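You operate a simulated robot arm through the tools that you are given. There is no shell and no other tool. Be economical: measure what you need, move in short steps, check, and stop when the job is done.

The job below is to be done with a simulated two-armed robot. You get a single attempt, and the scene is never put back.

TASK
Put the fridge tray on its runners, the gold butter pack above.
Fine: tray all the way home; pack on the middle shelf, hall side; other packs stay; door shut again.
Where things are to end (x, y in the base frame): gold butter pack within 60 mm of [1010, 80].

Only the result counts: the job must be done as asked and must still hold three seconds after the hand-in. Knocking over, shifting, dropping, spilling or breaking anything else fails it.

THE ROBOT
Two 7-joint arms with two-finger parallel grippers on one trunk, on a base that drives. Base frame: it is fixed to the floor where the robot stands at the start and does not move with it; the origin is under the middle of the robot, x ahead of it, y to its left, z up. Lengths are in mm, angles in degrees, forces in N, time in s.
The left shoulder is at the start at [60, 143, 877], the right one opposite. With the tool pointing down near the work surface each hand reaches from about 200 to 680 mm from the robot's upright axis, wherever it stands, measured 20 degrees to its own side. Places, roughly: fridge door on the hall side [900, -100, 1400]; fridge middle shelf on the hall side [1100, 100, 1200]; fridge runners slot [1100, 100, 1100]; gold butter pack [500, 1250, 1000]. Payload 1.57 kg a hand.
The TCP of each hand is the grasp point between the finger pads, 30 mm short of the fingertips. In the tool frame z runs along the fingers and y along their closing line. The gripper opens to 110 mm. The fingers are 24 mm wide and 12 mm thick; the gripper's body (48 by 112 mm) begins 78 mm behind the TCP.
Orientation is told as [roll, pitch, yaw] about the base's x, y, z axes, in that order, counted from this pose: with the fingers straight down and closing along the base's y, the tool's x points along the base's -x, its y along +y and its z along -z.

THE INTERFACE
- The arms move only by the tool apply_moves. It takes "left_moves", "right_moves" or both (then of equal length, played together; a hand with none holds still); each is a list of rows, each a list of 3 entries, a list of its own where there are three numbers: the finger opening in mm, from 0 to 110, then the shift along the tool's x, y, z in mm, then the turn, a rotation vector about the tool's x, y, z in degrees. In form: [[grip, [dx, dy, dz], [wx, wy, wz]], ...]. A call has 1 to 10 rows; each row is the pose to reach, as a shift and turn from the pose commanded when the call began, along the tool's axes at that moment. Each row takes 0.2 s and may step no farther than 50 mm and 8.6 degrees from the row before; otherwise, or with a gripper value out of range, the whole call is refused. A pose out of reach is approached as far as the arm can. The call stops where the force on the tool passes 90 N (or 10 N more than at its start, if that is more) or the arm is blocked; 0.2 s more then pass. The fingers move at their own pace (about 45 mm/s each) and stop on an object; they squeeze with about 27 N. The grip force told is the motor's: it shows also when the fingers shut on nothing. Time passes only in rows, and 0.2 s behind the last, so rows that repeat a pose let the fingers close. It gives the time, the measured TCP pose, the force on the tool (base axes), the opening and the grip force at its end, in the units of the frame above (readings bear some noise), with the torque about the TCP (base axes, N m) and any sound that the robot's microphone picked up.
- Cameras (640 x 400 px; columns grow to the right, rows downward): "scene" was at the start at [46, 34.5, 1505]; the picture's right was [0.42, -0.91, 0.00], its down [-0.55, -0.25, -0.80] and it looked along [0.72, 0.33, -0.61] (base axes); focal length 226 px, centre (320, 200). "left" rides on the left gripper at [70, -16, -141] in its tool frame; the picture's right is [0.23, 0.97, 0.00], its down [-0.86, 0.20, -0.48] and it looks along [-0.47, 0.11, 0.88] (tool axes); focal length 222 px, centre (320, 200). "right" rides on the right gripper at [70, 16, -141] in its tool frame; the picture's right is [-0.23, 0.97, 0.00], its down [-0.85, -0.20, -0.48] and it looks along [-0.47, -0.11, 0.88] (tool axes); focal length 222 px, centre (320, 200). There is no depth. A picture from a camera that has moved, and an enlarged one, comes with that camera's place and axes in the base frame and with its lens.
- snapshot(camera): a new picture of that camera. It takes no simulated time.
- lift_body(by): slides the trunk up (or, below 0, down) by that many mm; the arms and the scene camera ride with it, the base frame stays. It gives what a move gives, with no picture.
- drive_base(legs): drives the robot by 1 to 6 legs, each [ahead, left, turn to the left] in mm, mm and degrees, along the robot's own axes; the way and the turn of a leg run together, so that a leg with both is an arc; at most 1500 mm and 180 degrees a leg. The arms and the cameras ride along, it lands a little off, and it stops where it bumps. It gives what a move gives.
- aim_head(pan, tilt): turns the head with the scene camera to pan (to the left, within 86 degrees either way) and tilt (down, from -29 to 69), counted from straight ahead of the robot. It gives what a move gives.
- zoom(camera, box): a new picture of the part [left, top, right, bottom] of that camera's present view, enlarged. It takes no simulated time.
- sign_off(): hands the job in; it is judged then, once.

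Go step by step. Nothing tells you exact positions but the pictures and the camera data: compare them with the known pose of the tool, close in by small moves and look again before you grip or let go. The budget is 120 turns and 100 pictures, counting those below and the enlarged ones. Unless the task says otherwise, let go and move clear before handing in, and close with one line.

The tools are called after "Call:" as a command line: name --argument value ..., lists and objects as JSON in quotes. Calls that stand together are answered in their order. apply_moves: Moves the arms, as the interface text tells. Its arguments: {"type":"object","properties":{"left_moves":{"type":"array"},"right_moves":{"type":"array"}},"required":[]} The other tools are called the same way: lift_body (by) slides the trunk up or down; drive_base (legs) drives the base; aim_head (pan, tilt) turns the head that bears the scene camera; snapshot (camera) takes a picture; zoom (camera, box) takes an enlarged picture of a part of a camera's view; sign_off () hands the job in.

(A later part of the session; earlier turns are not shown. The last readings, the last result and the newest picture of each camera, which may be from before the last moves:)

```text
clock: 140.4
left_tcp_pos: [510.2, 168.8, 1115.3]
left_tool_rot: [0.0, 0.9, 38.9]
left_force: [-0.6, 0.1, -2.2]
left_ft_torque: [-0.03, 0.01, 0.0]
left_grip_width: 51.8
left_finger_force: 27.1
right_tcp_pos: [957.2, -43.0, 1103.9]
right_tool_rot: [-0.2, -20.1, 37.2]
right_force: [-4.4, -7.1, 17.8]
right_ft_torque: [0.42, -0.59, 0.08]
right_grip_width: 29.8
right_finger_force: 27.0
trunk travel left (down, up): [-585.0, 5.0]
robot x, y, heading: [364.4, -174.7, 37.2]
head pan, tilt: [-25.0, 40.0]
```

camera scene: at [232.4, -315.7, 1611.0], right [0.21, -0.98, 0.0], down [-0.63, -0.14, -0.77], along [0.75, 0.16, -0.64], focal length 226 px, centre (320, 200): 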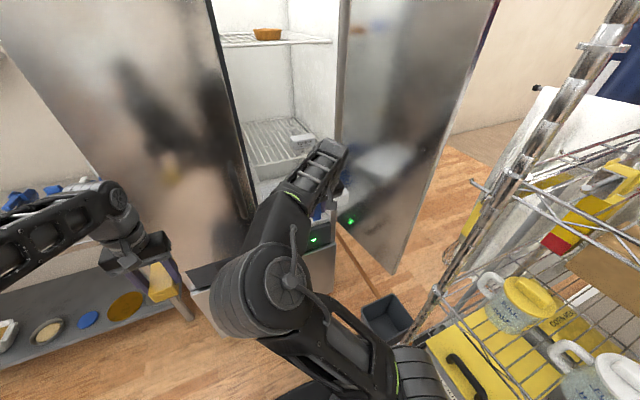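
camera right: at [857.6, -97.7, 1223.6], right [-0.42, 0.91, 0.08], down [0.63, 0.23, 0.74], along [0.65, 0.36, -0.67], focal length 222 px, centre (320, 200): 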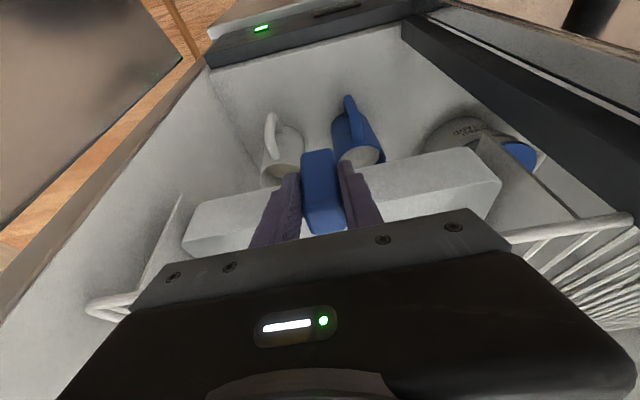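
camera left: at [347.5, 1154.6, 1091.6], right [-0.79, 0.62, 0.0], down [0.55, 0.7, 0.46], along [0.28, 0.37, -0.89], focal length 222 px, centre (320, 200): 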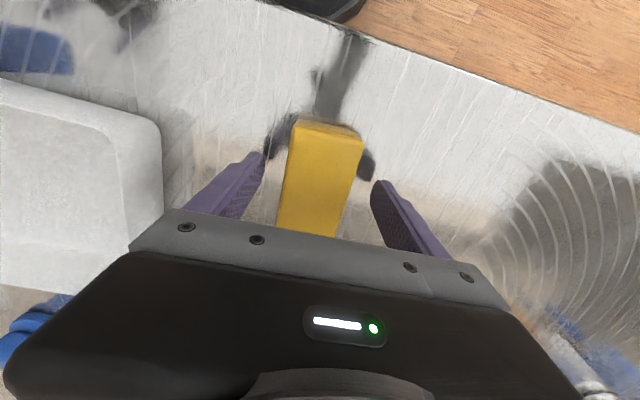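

The tray rests firmly and centred on the ledges (about 18 N up, no side bias). I open the fingers, rise clear and back off to look.

Call:
apply_moves --right_moves '[[40, [0, 0, 0], [0, 0, 0]], [60, [0, 0, 0], [0, 0, 0]], [60, [0, 0, 0], [0, 0, 0]], [60, [0, 0, -40], [0, 0, 0]], [60, [0, 0, -85], [0, 0, 0]]]'

Call:
drive_base --legs '[[-130, 0, 0]]'

Call:
aim_head --pan -25 --tilt 35

Call:
snapshot --camera "right"

```text
clock: 141.7
left_tcp_pos: [511.6, 169.4, 1114.7]
left_tool_rot: [0.0, 1.1, 39.1]
left_force: [0.0, 0.3, -1.4]
left_ft_torque: [0.02, 0.05, 0.04]
left_grip_width: 51.5
left_finger_force: 27.3
right_tcp_pos: [935.5, -59.1, 1182.8]
right_tool_rot: [-0.2, -20.0, 37.1]
right_force: [0.2, -0.2, 0.0]
right_ft_torque: [-0.04, 0.03, 0.03]
right_grip_width: 60.0
right_finger_force: 0.1
trunk travel left (down, up): [-585.0, 5.0]
robot x, y, heading: [365.5, -174.4, 37.2]
head pan, tilt: [-25.0, 40.0]
```

```text
clock: 142.9
left_tcp_pos: [407.9, 90.3, 1115.4]
left_tool_rot: [0.0, 1.0, 38.9]
left_force: [-1.3, -0.4, -1.9]
left_ft_torque: [-0.01, -0.01, -0.02]
left_grip_width: 51.7
left_finger_force: 26.5
right_tcp_pos: [831.3, -138.3, 1181.3]
right_tool_rot: [-0.1, -20.0, 36.8]
right_force: [0.3, 0.2, 0.4]
right_ft_torque: [0.02, 0.0, 0.01]
right_grip_width: 60.1
right_finger_force: 0.1
trunk travel left (down, up): [-585.0, 5.0]
robot x, y, heading: [259.0, -251.9, 37.2]
head pan, tilt: [-25.0, 40.0]
```

```text
clock: 143.6
left_tcp_pos: [409.8, 92.2, 1113.6]
left_tool_rot: [0.0, 1.1, 38.7]
left_force: [0.4, 0.8, -2.6]
left_ft_torque: [-0.02, 0.02, -0.02]
left_grip_width: 51.3
left_finger_force: 26.9
right_tcp_pos: [834.9, -137.7, 1181.5]
right_tool_rot: [0.0, -20.0, 37.0]
right_force: [0.1, 0.4, -0.6]
right_ft_torque: [0.0, 0.01, -0.01]
right_grip_width: 60.2
right_finger_force: 0.0
trunk travel left (down, up): [-585.0, 5.0]
robot x, y, heading: [260.7, -254.0, 37.0]
head pan, tilt: [-25.0, 35.0]
```

```text
17 pictures are left
camera right: at [732.6, -192.9, 1290.1], right [-0.41, 0.91, 0.08], down [0.63, 0.23, 0.74], along [0.66, 0.35, -0.67], focal length 222 px, centre (320, 200)
```

right: 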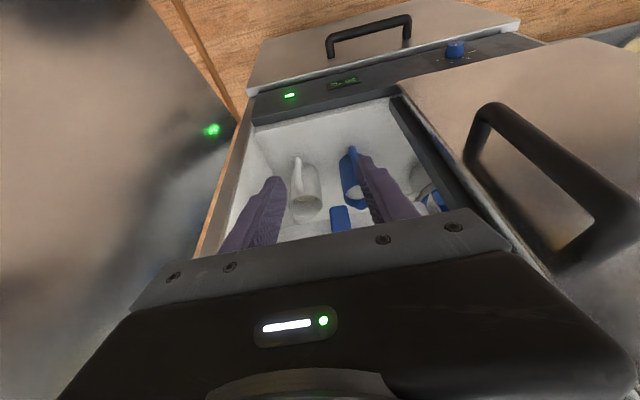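

The tray sits on the runners with its grip still at the front; it must go deeper later. While my stance suits, I place the pack first: back off, tuck the right hand, and bring the left hand to the centre and up.

Call:
drive_base --legs '[[-70, 0, 0]]'

Call:
apply_moves --right_moves '[[40, [22, 0, 9], [0, 0, 0]], [20, [44, 0, 19], [0, 0, 0]], [0, [66, 0, 29], [0, 0, 0]], [0, [88, 0, 38], [0, 0, 0]], [0, [110, 0, 48], [0, 0, 0]], [0, [132, 0, 58], [0, 0, 0]], [0, [154, 0, 67], [0, 0, 0]], [0, [176, 0, 77], [0, 0, 0]], [0, [199, 0, 87], [0, 0, 0]]]' --left_moves '[[10, [-21, -29, -14], [0, 0, 0]], [10, [-43, -59, -27], [0, 0, 0]], [10, [-64, -88, -41], [0, 0, 0]], [10, [-86, -118, -54], [0, 0, 0]], [10, [-107, -148, -68], [0, 0, 0]], [10, [-128, -177, -81], [0, 0, 0]], [10, [-150, -207, -95], [0, 0, 0]], [10, [-171, -237, -108], [0, 0, 0]], [10, [-193, -267, -122], [0, 0, 0]]]'

Call:
aim_head --pan -10 --tilt 35

Call:
snapshot --camera "scene"

```text
clock: 144.6
left_tcp_pos: [352.8, 48.6, 1113.7]
left_tool_rot: [-0.1, 1.0, 38.8]
left_force: [-0.6, -0.6, -1.6]
left_ft_torque: [-0.03, -0.01, -0.04]
left_grip_width: 51.8
left_finger_force: 26.9
right_tcp_pos: [777.9, -180.7, 1182.3]
right_tool_rot: [-0.1, -20.1, 36.9]
right_force: [-1.0, -0.4, 0.4]
right_ft_torque: [0.0, -0.04, 0.0]
right_grip_width: 60.0
right_finger_force: 0.0
trunk travel left (down, up): [-585.0, 5.0]
robot x, y, heading: [202.4, -292.8, 37.0]
head pan, tilt: [-25.0, 35.0]
```

```text
clock: 146.6
left_tcp_pos: [512.8, 4.0, 1174.8]
left_tool_rot: [0.0, 0.9, 38.8]
left_force: [0.0, 0.8, -1.2]
left_ft_torque: [0.01, 0.01, 0.0]
left_grip_width: 51.4
left_finger_force: 27.3
left hand out of reach, approached as far as the arm can: row 5, 6, 7, 8, 9
right_tcp_pos: [653.8, -277.3, 1031.6]
right_tool_rot: [-0.1, -19.9, 36.9]
right_force: [-0.3, 0.1, -0.3]
right_ft_torque: [0.0, -0.02, -0.03]
right_grip_width: 0.0
right_finger_force: 21.6
trunk travel left (down, up): [-585.0, 5.0]
robot x, y, heading: [203.6, -296.1, 37.0]
head pan, tilt: [-25.0, 35.0]
```

```text
clock: 147.4
left_tcp_pos: [513.5, 5.4, 1175.7]
left_tool_rot: [0.0, 1.0, 38.7]
left_force: [-0.2, -0.2, -2.8]
left_ft_torque: [-0.01, 0.03, -0.02]
left_grip_width: 51.6
left_finger_force: 27.1
right_tcp_pos: [654.2, -275.9, 1031.3]
right_tool_rot: [-0.1, -20.0, 36.9]
right_force: [-0.7, 0.5, 0.8]
right_ft_torque: [-0.04, 0.03, -0.01]
right_grip_width: 0.0
right_finger_force: 21.0
trunk travel left (down, up): [-585.0, 5.0]
robot x, y, heading: [200.2, -293.1, 37.0]
head pan, tilt: [-10.0, 35.0]
```

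```text
16 pictures are left
camera scene: at [255.5, -274.4, 1618.5], right [0.45, -0.89, 0.0], down [-0.51, -0.26, -0.82], along [0.73, 0.37, -0.57], focal length 226 px, centre (320, 200)
```

scene: 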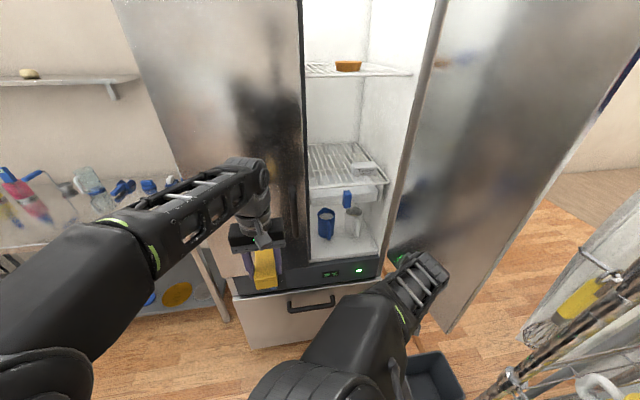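

The left hand cannot rise further while pointing straight down. I pitch it forward about 35°, which frees its reach, and continue up and to the right.

Call:
apply_moves --left_moves '[[10, [0, 0, -5], [0, -7, 0]], [10, [0, 0, -10], [0, -14, 0]], [10, [0, 0, -15], [0, -21, 0]], [10, [0, 0, -20], [0, -28, 0]], [10, [0, 0, -25], [0, -35, 0]], [10, [-18, -20, -35], [0, -38, 0]], [10, [-36, -40, -45], [0, -40, 0]], [10, [-54, -60, -55], [0, -40, 0]], [10, [-72, -80, -65], [0, -40, 0]], [10, [-85, -100, -72], [0, -40, 0]]]'

```text
clock: 149.6
left_tcp_pos: [642.1, -29.0, 1249.7]
left_tool_rot: [0.1, -38.9, 38.8]
left_force: [0.8, -0.4, -1.5]
left_ft_torque: [-0.01, 0.04, 0.0]
left_grip_width: 51.4
left_finger_force: 26.9
right_tcp_pos: [655.0, -274.7, 1030.1]
right_tool_rot: [-0.1, -20.0, 36.9]
right_force: [0.9, 0.5, 0.3]
right_ft_torque: [0.01, 0.01, -0.04]
right_grip_width: 0.0
right_finger_force: 20.8
trunk travel left (down, up): [-585.0, 5.0]
robot x, y, heading: [202.7, -294.2, 37.2]
head pan, tilt: [-10.0, 35.0]
```

The left hand now reaches z 1250 freely. I stretch it a bit forward and right, then drive in so the pack comes over its spot.

Call:
apply_moves --left_moves '[[10, [-12, -17, 6], [0, 0, 0]], [10, [-24, -34, 12], [0, 0, 0]], [10, [-36, -50, 19], [0, 0, 0]]]'

Call:
drive_base --legs '[[100, -80, 0], [100, 0, 0]]'

Call:
snapshot --camera "scene"

```text
clock: 150.4
left_tcp_pos: [706.7, -41.4, 1254.8]
left_tool_rot: [0.2, -38.9, 38.7]
left_force: [0.3, -0.2, -1.9]
left_ft_torque: [-0.03, 0.06, -0.02]
left_grip_width: 51.6
left_finger_force: 27.2
right_tcp_pos: [654.9, -275.2, 1031.1]
right_tool_rot: [-0.1, -20.0, 36.8]
right_force: [-0.6, 0.0, 1.0]
right_ft_torque: [-0.02, 0.02, -0.01]
right_grip_width: 0.0
right_finger_force: 21.6
trunk travel left (down, up): [-585.0, 5.0]
robot x, y, heading: [200.7, -293.4, 37.2]
head pan, tilt: [-10.0, 35.0]
```

```text
clock: 151.7
left_tcp_pos: [823.1, -50.8, 1255.9]
left_tool_rot: [0.1, -38.9, 37.9]
left_force: [-0.5, -0.2, -1.7]
left_ft_torque: [-0.05, 0.04, -0.01]
left_grip_width: 51.4
left_finger_force: 26.7
right_tcp_pos: [771.1, -284.6, 1030.8]
right_tool_rot: [-0.1, -20.0, 35.8]
right_force: [0.0, -0.3, 0.0]
right_ft_torque: [0.02, -0.02, 0.01]
right_grip_width: 0.2
right_finger_force: 21.5
trunk travel left (down, up): [-585.0, 5.0]
robot x, y, heading: [321.7, -298.5, 36.1]
head pan, tilt: [-10.0, 35.0]
stopped in leg 1: the robot was blocked; the commanded pose is now the measured one
```

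```text
15 pictures are left
camera scene: at [372.2, -277.0, 1618.5], right [0.44, -0.9, 0.0], down [-0.52, -0.25, -0.82], along [0.74, 0.36, -0.57], focal length 226 px, centre (320, 200)
```

scene: 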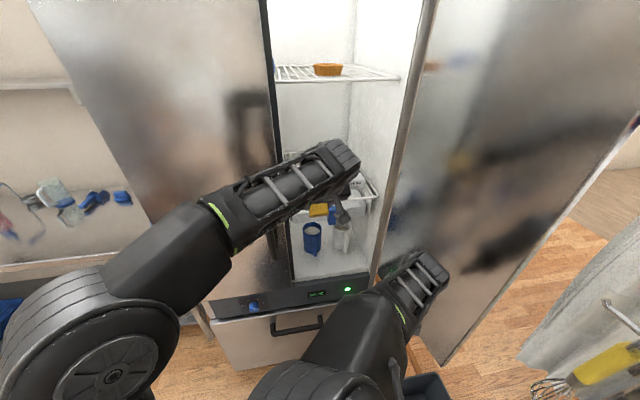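

The base's flank met the rack foot. I ease left 40 mm, shift the left hand right instead, and then go straight in.

Call:
drive_base --legs '[[0, 42, 0.6]]'

Call:
apply_moves --left_moves '[[10, [0, -22, 0], [0, 0, 0]], [10, [0, -45, 0], [0, 0, 0]]]'

Call:
drive_base --legs '[[100, 0, 0]]'

Call:
snapshot --camera "left"

```text
clock: 152.6
left_tcp_pos: [796.3, -10.2, 1256.0]
left_tool_rot: [-0.1, -38.9, 38.6]
left_force: [-0.1, -0.3, -1.8]
left_ft_torque: [-0.08, 0.02, -0.04]
left_grip_width: 51.3
left_finger_force: 27.3
right_tcp_pos: [745.5, -245.7, 1030.5]
right_tool_rot: [-0.3, -20.0, 36.6]
right_force: [0.3, -0.6, -0.9]
right_ft_torque: [-0.05, -0.05, 0.02]
right_grip_width: 0.1
right_finger_force: 21.5
trunk travel left (down, up): [-585.0, 5.0]
robot x, y, heading: [295.1, -266.2, 36.7]
head pan, tilt: [-10.0, 35.0]
```

```text
clock: 153.2
left_tcp_pos: [825.1, -45.7, 1256.6]
left_tool_rot: [0.2, -38.9, 38.5]
left_force: [0.6, 0.0, -1.8]
left_ft_torque: [0.01, 0.03, 0.0]
left_grip_width: 51.4
left_finger_force: 26.7
right_tcp_pos: [745.5, -246.3, 1030.5]
right_tool_rot: [-0.1, -19.9, 36.6]
right_force: [0.0, 0.1, -0.1]
right_ft_torque: [0.0, 0.0, -0.03]
right_grip_width: 0.1
right_finger_force: 21.3
trunk travel left (down, up): [-585.0, 5.0]
robot x, y, heading: [302.0, -261.6, 36.9]
head pan, tilt: [-10.0, 35.0]
```

```text
clock: 154.4
left_tcp_pos: [906.6, 13.6, 1256.1]
left_tool_rot: [0.1, -38.8, 38.6]
left_force: [1.3, -0.4, -2.5]
left_ft_torque: [-0.05, 0.09, -0.01]
left_grip_width: 51.5
left_finger_force: 26.9
right_tcp_pos: [825.8, -186.5, 1030.0]
right_tool_rot: [-0.1, -19.9, 36.5]
right_force: [-0.2, 0.5, -0.3]
right_ft_torque: [-0.02, 0.03, 0.01]
right_grip_width: 0.0
right_finger_force: 21.2
trunk travel left (down, up): [-585.0, 5.0]
robot x, y, heading: [375.1, -205.4, 36.4]
head pan, tilt: [-10.0, 35.0]
```

```text
14 pictures are left
camera left: at [805.8, -88.4, 1322.2], right [-0.75, 0.65, -0.14], down [0.16, 0.38, 0.91], along [0.65, 0.66, -0.39], focal length 222 px, centre (320, 200)
```

left: 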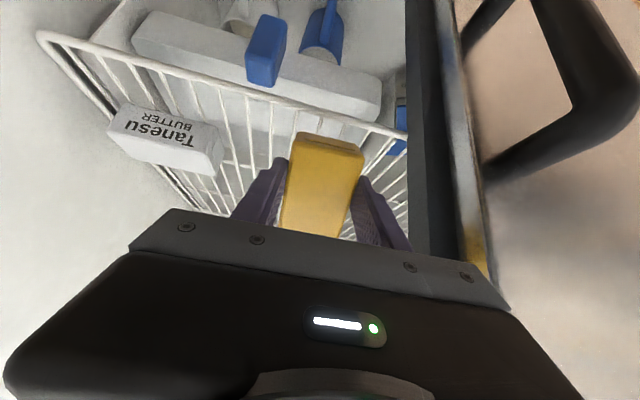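

The pack hovers just outside the shelf on the right line, with the other pack safely aside. I go in 85 mm more.

Call:
drive_base --legs '[[86, -8, 0]]'

Call:
snapshot --camera "left"

```text
clock: 155.5
left_tcp_pos: [981.1, 58.6, 1256.8]
left_tool_rot: [0.2, -38.8, 38.4]
left_force: [-0.1, 0.1, -1.9]
left_ft_torque: [-0.06, 0.07, -0.01]
left_grip_width: 51.3
left_finger_force: 26.8
right_tcp_pos: [900.7, -142.3, 1030.8]
right_tool_rot: [-0.1, -19.9, 36.6]
right_force: [-0.2, -0.1, 0.4]
right_ft_torque: [-0.03, 0.02, 0.01]
right_grip_width: 0.0
right_finger_force: 21.8
trunk travel left (down, up): [-585.0, 5.0]
robot x, y, heading: [449.7, -164.1, 36.6]
head pan, tilt: [-10.0, 35.0]
```

```text
13 pictures are left
camera left: at [880.2, -43.6, 1322.2], right [-0.74, 0.65, -0.14], down [0.16, 0.38, 0.91], along [0.65, 0.65, -0.39], focal length 222 px, centre (320, 200)
```

left: 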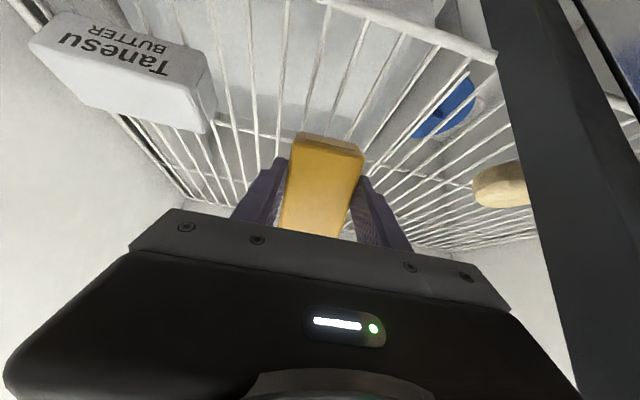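

The pack is over its place (about 1010, 80 once flat). I lower it until its near edge touches the shelf.

Call:
apply_moves --left_moves '[[10, [7, 0, 9], [0, 0, 0]], [10, [14, 0, 17.5], [0, 0, 0]], [10, [14, 0, 17.5], [0, 0, 0]]]'

Call:
apply_moves --left_moves '[[10, [3, 0, 4], [0, 0, 0]], [10, [3, 0, 4], [0, 0, 0]]]'

Call:
apply_moves --left_moves '[[10, [3, 0, 4], [0, 0, 0]], [10, [3, 0, 4], [0, 0, 0]]]'

```text
clock: 156.3
left_tcp_pos: [980.9, 58.8, 1232.4]
left_tool_rot: [0.1, -38.9, 38.4]
left_force: [-0.3, -0.4, -1.9]
left_ft_torque: [-0.03, 0.05, 0.0]
left_grip_width: 51.3
left_finger_force: 27.3
right_tcp_pos: [900.1, -142.2, 1030.1]
right_tool_rot: [-0.2, -19.9, 36.5]
right_force: [-0.5, 0.7, 0.5]
right_ft_torque: [-0.01, -0.02, -0.01]
right_grip_width: 0.1
right_finger_force: 21.5
trunk travel left (down, up): [-585.0, 5.0]
robot x, y, heading: [448.6, -158.1, 36.7]
head pan, tilt: [-10.0, 35.0]
```

```text
clock: 156.9
left_tcp_pos: [981.3, 58.4, 1229.6]
left_tool_rot: [0.1, -38.9, 38.6]
left_force: [-1.3, -0.4, -1.6]
left_ft_torque: [-0.02, 0.04, -0.01]
left_grip_width: 51.6
left_finger_force: 26.5
right_tcp_pos: [899.8, -143.1, 1030.2]
right_tool_rot: [-0.1, -20.0, 36.5]
right_force: [-0.6, -0.6, 0.1]
right_ft_torque: [0.04, -0.01, 0.02]
right_grip_width: 0.0
right_finger_force: 21.4
trunk travel left (down, up): [-585.0, 5.0]
robot x, y, heading: [454.5, -153.1, 36.9]
head pan, tilt: [-10.0, 35.0]
```

```text
clock: 157.5
left_tcp_pos: [981.4, 58.2, 1223.9]
left_tool_rot: [0.1, -38.8, 38.4]
left_force: [-0.2, -0.9, -1.8]
left_ft_torque: [-0.06, 0.0, -0.01]
left_grip_width: 51.7
left_finger_force: 26.7
right_tcp_pos: [900.0, -142.5, 1031.6]
right_tool_rot: [-0.1, -20.0, 36.5]
right_force: [0.0, 0.7, 0.3]
right_ft_torque: [-0.03, -0.01, -0.03]
right_grip_width: 0.3
right_finger_force: 20.9
trunk travel left (down, up): [-585.0, 5.0]
robot x, y, heading: [449.5, -155.9, 36.8]
head pan, tilt: [-10.0, 35.0]
```

No contact yet; I continue down in 5 mm steps.

Call:
apply_moves --left_moves '[[10, [3, 0, 4], [0, 0, 0]], [10, [3, 0, 4], [0, 0, 0]]]'

Call:
apply_moves --left_moves '[[10, [3, 0, 4], [0, 0, 0]], [10, [3, 0, 4], [0, 0, 0]]]'

Call:
apply_moves --left_moves '[[10, [3, 0, 4], [0, 0, 0]], [10, [3, 0, 4], [0, 0, 0]]]'

Call:
snapshot --camera "left"

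```text
clock: 158.1
left_tcp_pos: [980.7, 59.6, 1223.7]
left_tool_rot: [-0.2, -39.2, 38.6]
left_force: [1.5, 1.0, 19.6]
left_ft_torque: [0.32, 0.01, -0.01]
left_grip_width: 51.5
left_finger_force: 26.4
right_tcp_pos: [899.0, -142.7, 1032.2]
right_tool_rot: [-0.1, -20.0, 36.5]
right_force: [-0.2, 0.4, 0.9]
right_ft_torque: [0.03, 0.0, -0.02]
right_grip_width: 0.1
right_finger_force: 21.0
trunk travel left (down, up): [-585.0, 5.0]
robot x, y, heading: [448.1, -156.2, 36.5]
head pan, tilt: [-10.0, 35.0]
```

```text
clock: 158.7
left_tcp_pos: [979.6, 58.6, 1216.6]
left_tool_rot: [0.0, -39.2, 38.6]
left_force: [-0.1, 1.6, 28.9]
left_ft_torque: [0.19, 0.0, 0.0]
left_grip_width: 51.6
left_finger_force: 26.7
right_tcp_pos: [899.1, -141.6, 1032.3]
right_tool_rot: [-0.1, -20.0, 36.5]
right_force: [-0.3, 0.2, -0.6]
right_ft_torque: [-0.02, 0.0, 0.0]
right_grip_width: 0.0
right_finger_force: 21.4
trunk travel left (down, up): [-585.0, 5.0]
robot x, y, heading: [452.1, -157.9, 36.6]
head pan, tilt: [-10.0, 35.0]
```

```text
clock: 159.3
left_tcp_pos: [979.2, 58.3, 1215.2]
left_tool_rot: [-0.3, -39.2, 38.7]
left_force: [-1.5, 2.1, 33.2]
left_ft_torque: [0.13, 0.0, -0.03]
left_grip_width: 51.7
left_finger_force: 27.3
right_tcp_pos: [897.7, -141.9, 1032.4]
right_tool_rot: [-0.1, -20.2, 36.5]
right_force: [0.5, -0.6, 0.1]
right_ft_torque: [-0.01, 0.02, 0.02]
right_grip_width: 0.2
right_finger_force: 21.3
trunk travel left (down, up): [-585.0, 5.0]
robot x, y, heading: [455.3, -153.1, 36.5]
head pan, tilt: [-10.0, 35.0]
```

```text
12 pictures are left
camera left: at [878.2, -44.4, 1278.6], right [-0.74, 0.65, -0.15], down [0.15, 0.38, 0.91], along [0.65, 0.65, -0.38], focal length 222 px, centre (320, 200)
```

left: 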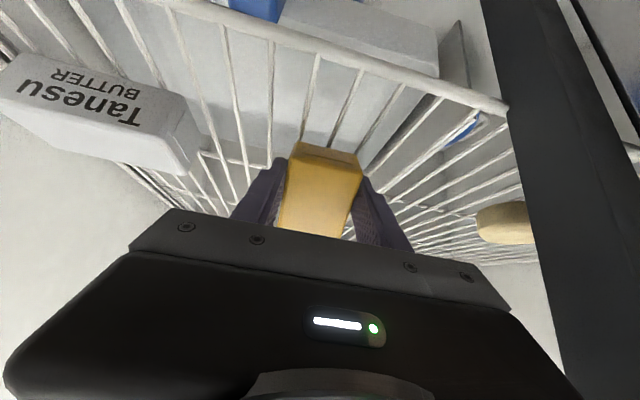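

The near edge rests on the shelf. I rotate the hand toward upright about that edge to lay the pack flatter before letting go.

Call:
apply_moves --left_moves '[[10, [-5, 0, 1], [0, 4.5, 0]], [10, [-10, 0, 3], [0, 9, 0]], [10, [-14, 0, 5], [0, 14, 0]]]'

```text
clock: 160.1
left_tcp_pos: [990.8, 65.9, 1213.1]
left_tool_rot: [0.2, -24.7, 38.4]
left_force: [0.0, -2.1, 8.7]
left_ft_torque: [-0.42, -0.04, -0.02]
left_grip_width: 51.9
left_finger_force: 27.1
right_tcp_pos: [899.5, -142.7, 1030.8]
right_tool_rot: [-0.1, -20.0, 36.5]
right_force: [0.0, 0.5, -0.3]
right_ft_torque: [0.01, 0.01, 0.0]
right_grip_width: 0.0
right_finger_force: 21.1
trunk travel left (down, up): [-585.0, 5.0]
robot x, y, heading: [450.0, -159.2, 36.6]
head pan, tilt: [-10.0, 35.0]
```

That worked without trouble; I rotate a further 12° toward flat.

Call:
apply_moves --left_moves '[[10, [-4, 0, 4], [0, 6, 0]], [10, [-8, 0, 8], [0, 12, 0]], [10, [-8, 0, 8], [0, 12, 0]]]'

Call:
snapshot --camera "left"

```text
clock: 160.9
left_tcp_pos: [993.3, 68.8, 1213.1]
left_tool_rot: [0.2, -21.9, 38.5]
left_force: [-3.7, 2.2, 6.0]
left_ft_torque: [-0.15, 0.09, -0.09]
left_grip_width: 51.5
left_finger_force: 26.5
left hand out of reach, approached as far as the arm can: row 1, 2, 3
right_tcp_pos: [899.8, -141.4, 1030.2]
right_tool_rot: [-0.1, -20.0, 36.4]
right_force: [-0.5, 0.3, -0.5]
right_ft_torque: [0.0, 0.0, 0.01]
right_grip_width: 0.0
right_finger_force: 21.5
trunk travel left (down, up): [-585.0, 5.0]
robot x, y, heading: [450.3, -157.9, 36.6]
head pan, tilt: [-10.0, 35.0]
```

```text
11 pictures are left
camera left: at [912.2, -17.0, 1318.0], right [-0.77, 0.63, -0.08], down [0.36, 0.54, 0.76], along [0.53, 0.56, -0.64], focal length 222 px, centre (320, 200)
```

left: 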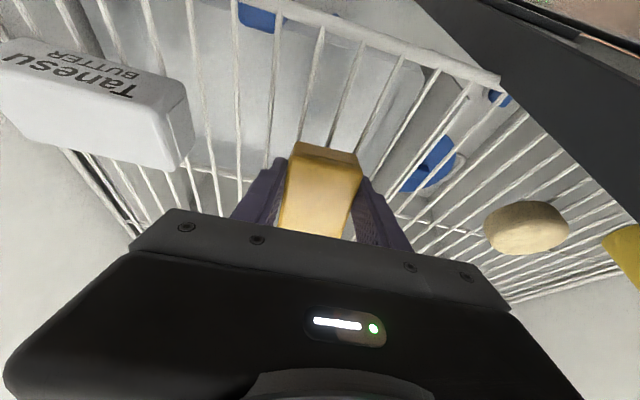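

The pack is nearly flat with its edge on the shelf. I open, rise slightly and withdraw straight back.

Call:
apply_moves --left_moves '[[60, [0, 0, 0], [0, 0, 0]], [80, [0, 0, 0], [0, 0, 0]], [80, [0, 0, 0], [0, 0, 0]], [80, [0, 0, -20], [0, 0, 0]], [80, [0, 0, -40], [0, 0, 0]]]'

Call:
snapshot --camera "left"

```text
clock: 162.1
left_tcp_pos: [993.7, 69.6, 1213.3]
left_tool_rot: [0.1, -22.0, 38.6]
left_force: [-0.7, 0.0, -0.9]
left_ft_torque: [-0.01, -0.04, -0.01]
left_grip_width: 80.1
left_finger_force: 0.0
left hand out of reach, approached as far as the arm can: row 4, 5
right_tcp_pos: [900.3, -142.1, 1030.0]
right_tool_rot: [0.0, -20.0, 36.5]
right_force: [0.8, -0.4, -0.3]
right_ft_torque: [0.05, 0.02, 0.01]
right_grip_width: 0.4
right_finger_force: 21.0
trunk travel left (down, up): [-585.0, 5.0]
robot x, y, heading: [447.3, -159.1, 36.5]
head pan, tilt: [-10.0, 35.0]
```

```text
10 pictures are left
camera left: at [913.0, -17.5, 1318.3], right [-0.77, 0.63, -0.08], down [0.36, 0.54, 0.76], along [0.53, 0.56, -0.64], focal length 222 px, centre (320, 200)
```

left: 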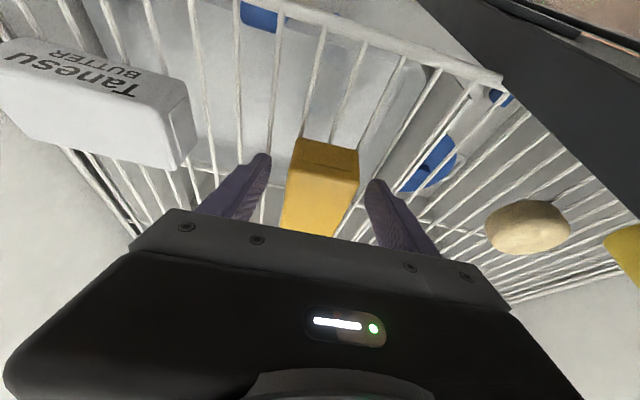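

The pack sits flat at about (1006, 82). I back straight out, then get clear to set up the right arm for pushing the tray home.

Call:
drive_base --legs '[[-120, 0, 0], [-200, 30, 0], [-60, 250, 0]]'

Call:
aim_head --pan -30 --tilt 25

Call:
zoom --camera "scene" --box '[260, 100, 460, 280]'

```text
clock: 166.0
left_tcp_pos: [517.7, 69.5, 1214.8]
left_tool_rot: [0.1, -21.9, 38.6]
left_force: [-0.6, 0.5, -0.6]
left_ft_torque: [0.01, -0.04, 0.01]
left_grip_width: 80.2
left_finger_force: 0.1
right_tcp_pos: [425.0, -141.2, 1029.9]
right_tool_rot: [-0.1, -20.0, 36.5]
right_force: [-0.7, 0.3, -0.4]
right_ft_torque: [0.0, -0.01, 0.01]
right_grip_width: 0.0
right_finger_force: 21.9
trunk travel left (down, up): [-585.0, 5.0]
robot x, y, heading: [-25.8, -158.2, 36.8]
head pan, tilt: [-10.0, 35.0]
```

```text
clock: 166.8
left_tcp_pos: [518.8, 69.9, 1214.3]
left_tool_rot: [0.1, -22.0, 38.5]
left_force: [-0.1, 0.0, -0.4]
left_ft_torque: [0.02, 0.0, -0.03]
left_grip_width: 80.0
left_finger_force: 0.1
right_tcp_pos: [424.9, -142.1, 1030.9]
right_tool_rot: [-0.1, -20.0, 36.5]
right_force: [-0.7, 0.4, -0.3]
right_ft_torque: [0.0, -0.01, -0.01]
right_grip_width: 0.1
right_finger_force: 20.7
trunk travel left (down, up): [-585.0, 5.0]
robot x, y, heading: [-24.2, -162.0, 36.5]
head pan, tilt: [-30.0, 25.0]
```

```text
2.22 times, centred on (360, 190) of scene
camera zoom: at [40.1, -167.3, 1634.3], right [0.12, -0.99, 0.0], down [-0.42, -0.05, -0.91], along [0.9, 0.11, -0.42], focal length 503 px, centre (231, 222)
```

zoom: 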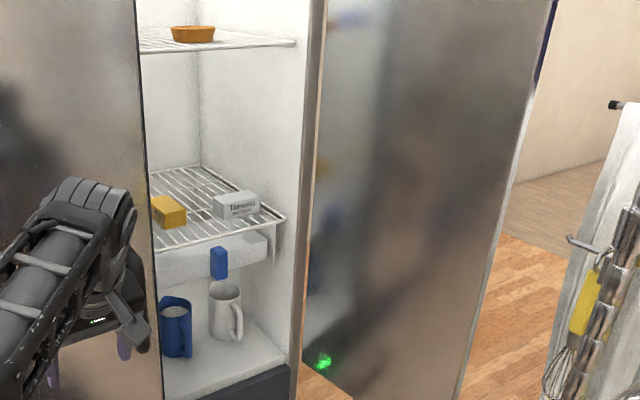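

The pack sits well and the tray hangs on its runners with the grip at the front edge. I close the left fingers and pitch that hand nearly level to push the tray home.

Call:
apply_moves --left_moves '[[60, [11, -6, 11], [0, -8, 0]], [40, [21, -11, 22], [0, -16, 0]], [20, [32, -17, 33], [0, -24, 0]], [0, [43, -23, 44], [0, -32, 0]], [0, [53, -29, 55], [0, -40, 0]], [0, [64, -34, 66], [0, -48, 0]], [0, [74, -40, 77], [0, -54, 0]]]'

```text
clock: 168.0
left_tcp_pos: [502.1, 161.3, 1164.8]
left_tool_rot: [-12.5, -53.7, 60.8]
left_force: [0.0, -0.2, 0.2]
left_ft_torque: [0.01, -0.03, -0.04]
left_grip_width: 0.0
left_finger_force: 9.4
right_tcp_pos: [423.8, -136.0, 1032.5]
right_tool_rot: [0.1, -20.6, 37.5]
right_force: [-0.2, 0.0, 0.1]
right_ft_torque: [0.01, -0.04, 0.0]
right_grip_width: 0.0
right_finger_force: 21.4
trunk travel left (down, up): [-585.0, 5.0]
robot x, y, heading: [-23.1, -159.1, 36.6]
head pan, tilt: [-30.0, 25.0]
stopped in row 5 (left hand): the arm was blocked; the commanded pose is now the measured one
```

The left wrist hits a limit on that side. I go back to the right arm: retract it outward so its elbow swings out, as when it gripped the handle.

Call:
apply_moves --right_moves '[[0, [17, -22, -19], [0, -2, 0]], [0, [34, -44, -38], [0, -4, 0]], [0, [51, -66, -57], [0, -6, 0]], [0, [68, -88, -76], [0, -8, 0]], [0, [85, -110, -95], [0, -10, 0]]]'

Call:
aim_head --pan -20 --tilt 45

Call:
snapshot --camera "scene"

```text
clock: 169.2
left_tcp_pos: [501.7, 159.7, 1164.2]
left_tool_rot: [-12.5, -53.8, 60.6]
left_force: [0.0, 0.0, -0.5]
left_ft_torque: [0.0, -0.01, -0.05]
left_grip_width: 0.1
left_finger_force: 21.2
right_tcp_pos: [406.1, -298.0, 1099.1]
right_tool_rot: [0.3, -30.3, 37.5]
right_force: [-0.2, -0.9, 0.3]
right_ft_torque: [0.04, -0.01, -0.01]
right_grip_width: 0.0
right_finger_force: 21.3
right hand out of reach, approached as far as the arm can: row 1, 2, 3, 4, 5
trunk travel left (down, up): [-585.0, 5.0]
robot x, y, heading: [-25.1, -158.1, 36.6]
head pan, tilt: [-30.0, 25.0]
```

```text
clock: 170.0
left_tcp_pos: [502.5, 160.3, 1165.5]
left_tool_rot: [-12.4, -53.7, 60.7]
left_force: [0.2, 0.1, -0.2]
left_ft_torque: [0.0, 0.01, -0.01]
left_grip_width: 0.0
left_finger_force: 21.2
right_tcp_pos: [405.8, -296.5, 1099.4]
right_tool_rot: [0.3, -30.3, 37.5]
right_force: [-0.1, -0.1, -0.6]
right_ft_torque: [-0.04, 0.02, 0.0]
right_grip_width: 0.0
right_finger_force: 21.2
trunk travel left (down, up): [-585.0, 5.0]
robot x, y, heading: [-22.8, -161.1, 36.5]
head pan, tilt: [-20.0, 45.0]
```

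```text
8 pictures are left
camera scene: at [26.6, -154.9, 1603.8], right [0.29, -0.96, 0.0], down [-0.68, -0.2, -0.71], along [0.68, 0.2, -0.71], focal length 226 px, centre (320, 200)
```

scene: 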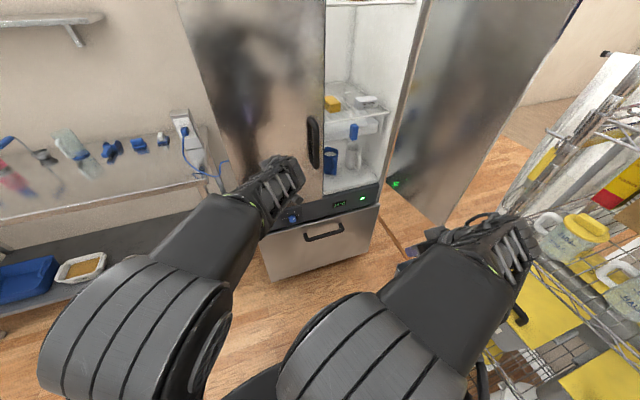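

I try levelling the right hand here while moving it further right and ahead.

Call:
apply_moves --right_moves '[[0, [-12, -15, 7], [0, -8, 0]], [0, [-23, -30, 13], [0, -16, 0]], [0, [-35, -45, 20], [0, -24, 0]], [0, [-46, -60, 27], [0, -32, 0]], [0, [-58, -75, 33], [0, -40, 0]], [0, [-69, -90, 40], [0, -48, 0]]]'

```text
clock: 171.4
left_tcp_pos: [504.5, 159.9, 1165.1]
left_tool_rot: [-12.2, -53.7, 60.6]
left_force: [-0.2, 0.4, -0.5]
left_ft_torque: [0.0, -0.01, 0.01]
left_grip_width: 0.0
left_finger_force: 21.7
right_tcp_pos: [525.5, -318.4, 1097.8]
right_tool_rot: [0.9, -78.4, 36.5]
right_force: [0.6, -0.2, -0.7]
right_ft_torque: [0.03, 0.01, 0.05]
right_grip_width: 0.2
right_finger_force: 21.7
right hand out of reach, approached as far as the arm can: row 1, 2, 3, 4
trunk travel left (down, up): [-585.0, 5.0]
robot x, y, heading: [-24.8, -160.2, 36.9]
head pan, tilt: [-20.0, 45.0]
```

The right hand is now level (pitch −78°) at z≈1098, with the elbow out. I extend it forward so the base can stay clear of the fridge.

Call:
apply_moves --right_moves '[[0, [-9, 0, 35], [0, 0, 0]], [0, [-18, 0, 70], [0, 0, 0]], [0, [-27, 0, 104], [0, 0, 0]], [0, [-36, 0, 139], [0, 0, 0]], [0, [-45, 0, 174], [0, 0, 0]]]'

Call:
apply_moves --left_moves '[[0, [40, 20, 0], [0, 8, 0]], [0, [80, 40, 0], [0, 16, 0]], [0, [120, 60, 0], [0, 24, 0]]]'

```text
clock: 172.6
left_tcp_pos: [502.8, 160.7, 1164.2]
left_tool_rot: [-12.4, -53.7, 60.7]
left_force: [0.1, -0.5, -0.7]
left_ft_torque: [-0.02, -0.02, -0.03]
left_grip_width: 0.1
left_finger_force: 21.5
right_tcp_pos: [668.3, -208.6, 1105.7]
right_tool_rot: [0.8, -78.3, 36.7]
right_force: [0.0, 0.2, 0.8]
right_ft_torque: [0.01, -0.02, -0.02]
right_grip_width: 0.1
right_finger_force: 21.1
trunk travel left (down, up): [-585.0, 5.0]
robot x, y, heading: [-23.8, -161.3, 37.1]
head pan, tilt: [-20.0, 45.0]
```

```text
clock: 173.4
left_tcp_pos: [421.2, 137.0, 1060.7]
left_tool_rot: [-8.6, -30.0, 54.8]
left_force: [-0.2, 0.0, 0.5]
left_ft_torque: [-0.02, 0.01, -0.03]
left_grip_width: 0.0
left_finger_force: 21.4
right_tcp_pos: [667.3, -207.3, 1105.8]
right_tool_rot: [0.6, -78.4, 36.9]
right_force: [-0.2, 0.4, 0.0]
right_ft_torque: [-0.02, -0.02, 0.03]
right_grip_width: 0.0
right_finger_force: 21.3
trunk travel left (down, up): [-585.0, 5.0]
robot x, y, heading: [-21.3, -154.1, 36.7]
head pan, tilt: [-20.0, 45.0]
```

Good. Before driving in, I draw the left hand well back so it cannot touch the left door.

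Call:
apply_moves --left_moves '[[0, [38, 16, -22], [0, 0, 0]], [0, [76, 32, -44], [0, 0, 0]], [0, [114, 48, -66], [0, 0, 0]], [0, [152, 64, -88], [0, 0, 0]], [0, [180, 76, -104], [0, 0, 0]]]'

Call:
drive_base --legs '[[200, -40, 0]]'

Call:
snapshot --camera "scene"

```text
clock: 174.6
left_tcp_pos: [232.3, 22.5, 1049.5]
left_tool_rot: [-8.5, -30.2, 55.0]
left_force: [0.1, -0.8, -1.1]
left_ft_torque: [0.02, -0.03, 0.02]
left_grip_width: 0.0
left_finger_force: 20.9
right_tcp_pos: [666.5, -209.1, 1106.1]
right_tool_rot: [0.6, -78.5, 36.9]
right_force: [0.4, 0.9, 0.1]
right_ft_torque: [0.0, 0.0, -0.01]
right_grip_width: 0.0
right_finger_force: 21.4
trunk travel left (down, up): [-585.0, 5.0]
robot x, y, heading: [-25.9, -156.6, 36.8]
head pan, tilt: [-20.0, 45.0]
```

```text
clock: 176.2
left_tcp_pos: [415.4, 107.5, 1049.4]
left_tool_rot: [-8.3, -30.0, 54.7]
left_force: [0.1, 0.8, 0.4]
left_ft_torque: [0.0, 0.03, 0.01]
left_grip_width: 0.0
left_finger_force: 21.5
right_tcp_pos: [849.3, -126.1, 1104.4]
right_tool_rot: [0.8, -78.4, 36.5]
right_force: [-0.9, -0.4, 0.0]
right_ft_torque: [0.01, -0.02, -0.02]
right_grip_width: 0.3
right_finger_force: 21.0
trunk travel left (down, up): [-585.0, 5.0]
robot x, y, heading: [157.9, -73.5, 36.5]
head pan, tilt: [-20.0, 45.0]
```

```text
7 pictures are left
camera scene: at [209.7, -68.8, 1603.6], right [0.28, -0.96, 0.0], down [-0.68, -0.2, -0.71], along [0.68, 0.2, -0.71], focal length 226 px, centre (320, 200)
```

scene: 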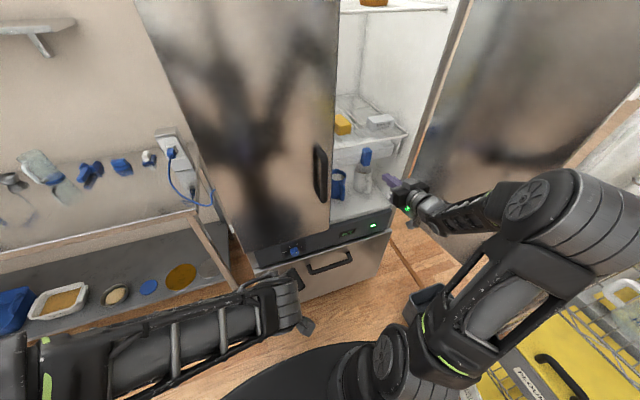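

The fingertips are lined up with the tray's grip (e≈607, z≈1100). I drive ahead to touch it and start pushing.

Call:
drive_base --legs '[[80, 0, 0]]'

Call:
drive_base --legs '[[50, 0, 0]]'

Call:
snapshot --camera "right"

```text
clock: 177.3
left_tcp_pos: [481.6, 155.8, 1049.2]
left_tool_rot: [-8.5, -30.1, 54.6]
left_force: [-0.5, -0.2, -0.1]
left_ft_torque: [-0.01, 0.02, 0.0]
left_grip_width: 0.0
left_finger_force: 21.8
right_tcp_pos: [915.7, -77.9, 1105.6]
right_tool_rot: [0.7, -78.3, 36.6]
right_force: [-0.6, -0.4, -0.5]
right_ft_torque: [-0.01, -0.01, 0.01]
right_grip_width: 0.0
right_finger_force: 21.1
trunk travel left (down, up): [-585.0, 5.0]
robot x, y, heading: [218.2, -25.7, 36.7]
head pan, tilt: [-20.0, 45.0]
```

```text
clock: 178.2
left_tcp_pos: [521.3, 185.2, 1049.0]
left_tool_rot: [-8.5, -29.9, 54.6]
left_force: [-0.4, 0.2, -1.0]
left_ft_torque: [-0.04, 0.0, -0.02]
left_grip_width: 0.1
left_finger_force: 21.4
right_tcp_pos: [954.5, -49.6, 1104.8]
right_tool_rot: [0.8, -78.3, 36.7]
right_force: [0.6, 0.5, 0.1]
right_ft_torque: [0.01, 0.02, 0.01]
right_grip_width: 0.0
right_finger_force: 21.7
trunk travel left (down, up): [-585.0, 5.0]
robot x, y, heading: [266.2, 2.2, 36.2]
head pan, tilt: [-20.0, 45.0]
```

```text
6 pictures are left
camera right: at [822.8, -128.2, 1065.1], right [-0.55, 0.8, 0.22], down [-0.11, -0.34, 0.93], along [0.83, 0.49, 0.28], focal length 222 px, centre (320, 200)
```

right: 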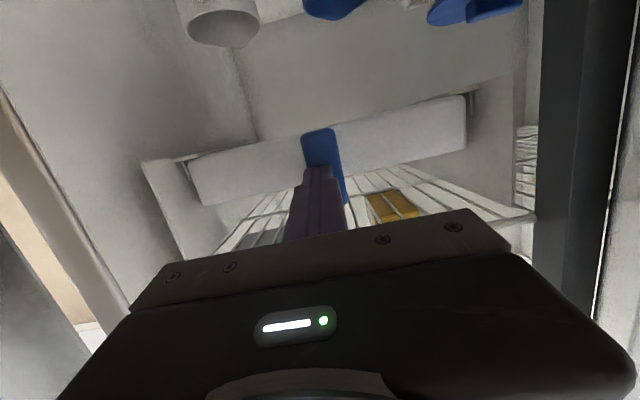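

The fingertips press on the blue grip, with the tray square between the runners. I keep pushing in steps and watch for the stop.

Call:
drive_base --legs '[[40, 0, 0]]'

Call:
drive_base --legs '[[40, 0, 0]]'

Call:
snapshot --camera "right"

```text
clock: 179.0
left_tcp_pos: [530.6, 193.3, 1052.2]
left_tool_rot: [-8.8, -30.4, 54.5]
left_force: [-0.8, 0.1, 0.0]
left_ft_torque: [-0.01, 0.01, -0.03]
left_grip_width: 0.0
left_finger_force: 21.8
right_tcp_pos: [957.0, -46.7, 1109.7]
right_tool_rot: [0.6, -78.6, 36.3]
right_force: [-42.4, -14.4, 15.4]
right_ft_torque: [0.4, -0.65, 0.4]
right_grip_width: 0.0
right_finger_force: 21.5
trunk travel left (down, up): [-585.0, 5.0]
robot x, y, heading: [277.7, 14.8, 35.9]
head pan, tilt: [-20.0, 45.0]
stopped in leg 1: the force on the tool passed its limit at 108 N (the readings are from after the stop); the commanded pose is now the measured one
```

```text
clock: 179.8
left_tcp_pos: [536.6, 197.2, 1052.1]
left_tool_rot: [-8.9, -30.5, 54.0]
left_force: [-0.6, -0.6, -0.2]
left_ft_torque: [-0.01, 0.01, 0.02]
left_grip_width: 0.2
left_finger_force: 21.7
right_tcp_pos: [957.8, -48.0, 1105.5]
right_tool_rot: [0.4, -78.7, 36.5]
right_force: [-51.1, -16.9, 20.8]
right_ft_torque: [0.5, -0.79, 0.49]
right_grip_width: 0.0
right_finger_force: 21.4
trunk travel left (down, up): [-585.0, 5.0]
robot x, y, heading: [285.6, 20.3, 35.6]
head pan, tilt: [-20.0, 45.0]
stopped in leg 1: the force on the tool passed its limit at 115 N (the readings are from after the stop); the commanded pose is now the measured one
```

```text
5 pictures are left
camera right: at [824.6, -125.8, 1066.6], right [-0.55, 0.81, 0.22], down [-0.12, -0.34, 0.93], along [0.83, 0.48, 0.28], focal length 222 px, centre (320, 200)
```

right: 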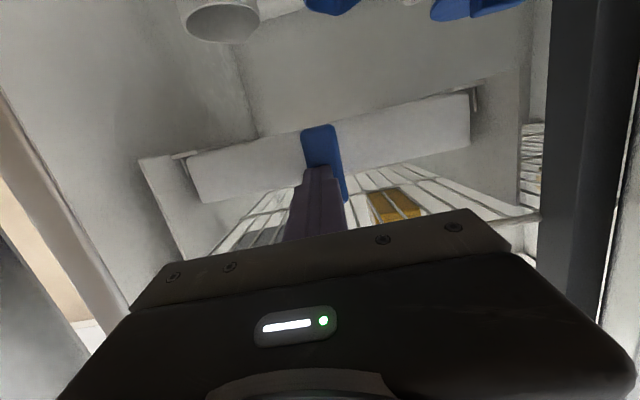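

The push stops hard at about 110 N with the tray square in the runners, so it seems home. To rule out a jam I back off slightly and push at the tray's right side, then its left.

Call:
drive_base --legs '[[-35, -65, 0], [60, 0, 0]]'

Call:
drive_base --legs '[[40, 0, 0]]'

```text
clock: 181.4
left_tcp_pos: [602.8, 158.0, 1050.0]
left_tool_rot: [-8.6, -30.2, 54.0]
left_force: [1.1, 1.0, -0.9]
left_ft_torque: [0.01, -0.02, -0.03]
left_grip_width: 0.0
left_finger_force: 21.2
right_tcp_pos: [1025.2, -85.7, 1101.5]
right_tool_rot: [1.2, -78.0, 35.4]
right_force: [-13.7, -10.6, 2.5]
right_ft_torque: [0.11, -0.15, -0.05]
right_grip_width: 0.0
right_finger_force: 21.3
trunk travel left (down, up): [-585.0, 5.0]
robot x, y, heading: [340.0, -15.3, 35.6]
head pan, tilt: [-20.0, 45.0]
```

```text
clock: 182.2
left_tcp_pos: [611.8, 164.6, 1052.2]
left_tool_rot: [-8.8, -30.4, 53.8]
left_force: [-1.0, -0.9, -0.2]
left_ft_torque: [-0.02, -0.01, -0.01]
left_grip_width: 0.1
left_finger_force: 20.9
right_tcp_pos: [1024.7, -86.1, 1100.7]
right_tool_rot: [2.2, -78.0, 33.9]
right_force: [-46.1, -13.5, 8.0]
right_ft_torque: [0.05, -0.5, 0.49]
right_grip_width: 0.1
right_finger_force: 21.4
trunk travel left (down, up): [-585.0, 5.0]
robot x, y, heading: [360.0, -7.0, 35.4]
head pan, tilt: [-20.0, 45.0]
stopped in leg 1: the force on the tool passed its limit at 113 N (the readings are from after the stop); the commanded pose is now the measured one
```

The right side is solid too, at u≈801. I check the left side the same way.

Call:
drive_base --legs '[[-40, 0, 1.3], [0, 135, 0], [35, 0, 0]]'

Call:
drive_base --legs '[[30, 0, 0]]'

Call:
snapshot --camera "right"

```text
clock: 183.9
left_tcp_pos: [529.5, 223.7, 1050.5]
left_tool_rot: [-8.4, -30.1, 54.5]
left_force: [0.4, 0.1, 0.2]
left_ft_torque: [-0.05, 0.01, 0.0]
left_grip_width: 0.1
left_finger_force: 21.6
right_tcp_pos: [963.0, -54.0, 1101.4]
right_tool_rot: [-0.4, -77.9, 32.5]
right_force: [10.3, -10.2, -3.8]
right_ft_torque: [-0.24, -0.05, -0.4]
right_grip_width: 0.1
right_finger_force: 21.4
trunk travel left (down, up): [-585.0, 5.0]
robot x, y, heading: [270.2, 40.2, 36.2]
head pan, tilt: [-20.0, 45.0]
stopped in leg 2: the force on the tool passed its limit at 105 N (the readings are from after the stop); the commanded pose is now the measured one
```

```text
clock: 184.7
left_tcp_pos: [551.9, 237.1, 1050.8]
left_tool_rot: [-8.3, -30.2, 54.4]
left_force: [0.6, 0.1, -0.2]
left_ft_torque: [-0.02, 0.02, 0.0]
left_grip_width: 0.0
left_finger_force: 21.1
right_tcp_pos: [987.2, -40.2, 1102.4]
right_tool_rot: [0.5, -78.1, 31.6]
right_force: [6.8, -32.5, 0.3]
right_ft_torque: [-0.23, -0.12, 0.13]
right_grip_width: 0.0
right_finger_force: 21.3
trunk travel left (down, up): [-585.0, 5.0]
robot x, y, heading: [290.4, 59.9, 36.2]
head pan, tilt: [-20.0, 45.0]
```

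```text
4 pictures are left
camera right: at [847.7, -108.5, 1062.8], right [-0.48, 0.85, 0.22], down [-0.14, -0.33, 0.93], along [0.87, 0.42, 0.27], focal length 222 px, centre (320, 200)
```

right: 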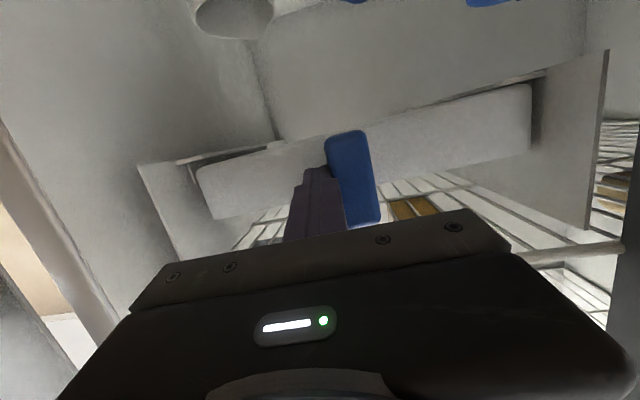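

My finger caught the side of the grip and nudged the tray sideways within its slack. I back off fully, line up on the grip again and press it home once more.

Call:
drive_base --legs '[[-90, 0, 0], [0, 26, 0], [55, 0, 0]]'

Call:
drive_base --legs '[[50, 0, 0]]'

```text
clock: 186.8
left_tcp_pos: [508.1, 240.7, 1049.9]
left_tool_rot: [-8.5, -30.0, 54.7]
left_force: [0.7, 0.6, 0.4]
left_ft_torque: [-0.02, 0.01, -0.02]
left_grip_width: 0.0
left_finger_force: 21.1
right_tcp_pos: [942.5, -36.3, 1103.3]
right_tool_rot: [-0.4, -78.0, 32.8]
right_force: [-0.7, 1.2, 0.9]
right_ft_torque: [-0.01, -0.04, 0.01]
right_grip_width: 0.0
right_finger_force: 21.5
trunk travel left (down, up): [-585.0, 5.0]
robot x, y, heading: [246.2, 62.1, 36.3]
head pan, tilt: [-20.0, 45.0]
```

```text
clock: 187.7
left_tcp_pos: [518.7, 251.3, 1052.6]
left_tool_rot: [-8.8, -30.4, 54.5]
left_force: [-0.3, -0.5, 0.3]
left_ft_torque: [-0.03, 0.02, 0.0]
left_grip_width: 0.0
left_finger_force: 21.4
right_tcp_pos: [944.9, -32.0, 1106.6]
right_tool_rot: [-0.4, -78.3, 32.3]
right_force: [-38.3, -11.2, 14.5]
right_ft_torque: [0.3, -0.57, 0.48]
right_grip_width: 0.1
right_finger_force: 21.9
trunk travel left (down, up): [-585.0, 5.0]
robot x, y, heading: [264.6, 77.1, 36.2]
head pan, tilt: [-20.0, 45.0]
stopped in leg 1: the force on the tool passed its limit at 108 N (the readings are from after the stop); the commanded pose is now the measured one
```

The grip stops at the same depth again, so the tray is home. To close the door I will hook its free edge from outside with the left hand, standing facing the hall. I back out and start bringing the left arm out sideways while retracting the right.

Call:
drive_base --legs '[[-330, 0, 0]]'

Call:
apply_moves --left_moves '[[0, [-10, 40, -3], [0, 0.3, 1.7]], [0, [-19, 80, -6], [0, 0.5, 3.5]], [0, [-29, 120, -9], [0.2, 0.8, 5.2]], [0, [-38, 160, -12], [0.3, 1, 7]], [0, [-48, 200, -15], [0.3, 1.3, 8.7]], [0, [-57, 240, -18], [0.4, 1.6, 10.4]], [0, [-67, 280, -21], [0.5, 1.9, 12.1]], [0, [-76, 320, -24], [0.5, 2.1, 13.9]], [0, [-86, 361, -27], [0.6, 2.4, 15.6]]]' --right_moves '[[0, [5, 0, -22], [0, 0, 0]], [0, [10, 0, -44], [0, 0, 0]], [0, [15, 0, -66], [0, 0, 0]], [0, [20, 0, -88], [0, 0, 0]], [0, [25, 0, -110], [0, 0, 0]], [0, [30, 0, -132], [0, 0, 0]], [0, [35, 0, -154], [0, 0, 0]], [0, [40, 0, -176], [0, 0, 0]], [0, [40, 0, -176], [0, 0, 0]]]'

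```text
clock: 189.8
left_tcp_pos: [258.5, 56.6, 1050.7]
left_tool_rot: [-8.5, -30.2, 54.4]
left_force: [-0.3, 0.1, 0.6]
left_ft_torque: [0.03, 0.0, -0.01]
left_grip_width: 0.1
left_finger_force: 21.2
right_tcp_pos: [686.0, -225.6, 1101.2]
right_tool_rot: [0.4, -78.0, 31.5]
right_force: [-0.5, -0.2, -0.1]
right_ft_torque: [0.01, -0.01, -0.03]
right_grip_width: 0.0
right_finger_force: 21.5
trunk travel left (down, up): [-585.0, 5.0]
robot x, y, heading: [-2.3, -120.4, 36.3]
head pan, tilt: [-20.0, 45.0]
```

```text
clock: 191.8
left_tcp_pos: [15.1, 346.2, 1078.1]
left_tool_rot: [-0.2, -28.9, 36.2]
left_force: [0.7, -0.3, -0.3]
left_ft_torque: [0.01, 0.04, -0.01]
left_grip_width: 0.1
left_finger_force: 21.7
left hand out of reach, approached as far as the arm can: row 1, 2, 3, 4, 5, 6, 7, 8, 9
right_tcp_pos: [532.3, -319.3, 1100.2]
right_tool_rot: [0.4, -77.8, 31.5]
right_force: [-0.6, -0.5, -0.4]
right_ft_torque: [-0.01, 0.02, 0.01]
right_grip_width: 0.0
right_finger_force: 21.0
trunk travel left (down, up): [-585.0, 5.0]
robot x, y, heading: [-0.1, -121.1, 35.9]
head pan, tilt: [-20.0, 45.0]
```

The left hand is out to the side as wanted. I level it the same way that worked on the right, then extend it forward.

Call:
apply_moves --left_moves '[[0, [-12, 15, 7], [0, -8, 0]], [0, [-23, 30, 13], [0, -16, 0]], [0, [-35, 45, 20], [0, -24, 0]], [0, [-46, 60, 27], [0, -32, 0]], [0, [-58, 75, 33], [0, -40, 0]], [0, [-69, 90, 40], [0, -48, 0]]]'

Call:
apply_moves --left_moves '[[0, [-9, 0, 35], [0, 0, 0]], [0, [-18, 0, 70], [0, 0, 0]], [0, [-27, 0, 104], [0, 0, 0]], [0, [-36, 0, 139], [0, 0, 0]], [0, [-45, 0, 174], [0, 0, 0]]]'

```text
clock: 193.2
left_tcp_pos: [26.5, 467.8, 1073.5]
left_tool_rot: [-0.3, -77.0, 36.5]
left_force: [-0.2, 0.4, -0.8]
left_ft_torque: [0.01, 0.01, -0.01]
left_grip_width: 0.0
left_finger_force: 21.3
left hand out of reach, approached as far as the arm can: row 1, 2, 3, 4
right_tcp_pos: [533.1, -320.6, 1099.8]
right_tool_rot: [0.3, -77.9, 31.6]
right_force: [-0.7, 0.2, -0.2]
right_ft_torque: [-0.02, -0.01, -0.01]
right_grip_width: 0.0
right_finger_force: 20.9
trunk travel left (down, up): [-585.0, 5.0]
robot x, y, heading: [-3.2, -121.4, 36.2]
head pan, tilt: [-20.0, 45.0]
```

```text
clock: 194.4
left_tcp_pos: [171.8, 572.6, 1076.3]
left_tool_rot: [-0.1, -76.9, 36.4]
left_force: [0.3, 0.3, -0.6]
left_ft_torque: [0.02, -0.04, -0.01]
left_grip_width: 0.0
left_finger_force: 21.2
right_tcp_pos: [533.1, -319.3, 1100.4]
right_tool_rot: [0.3, -77.8, 31.7]
right_force: [-0.4, 0.0, -0.1]
right_ft_torque: [0.0, 0.0, 0.0]
right_grip_width: 0.1
right_finger_force: 21.3
trunk travel left (down, up): [-585.0, 5.0]
robot x, y, heading: [1.0, -123.2, 36.2]
head pan, tilt: [-20.0, 45.0]
```

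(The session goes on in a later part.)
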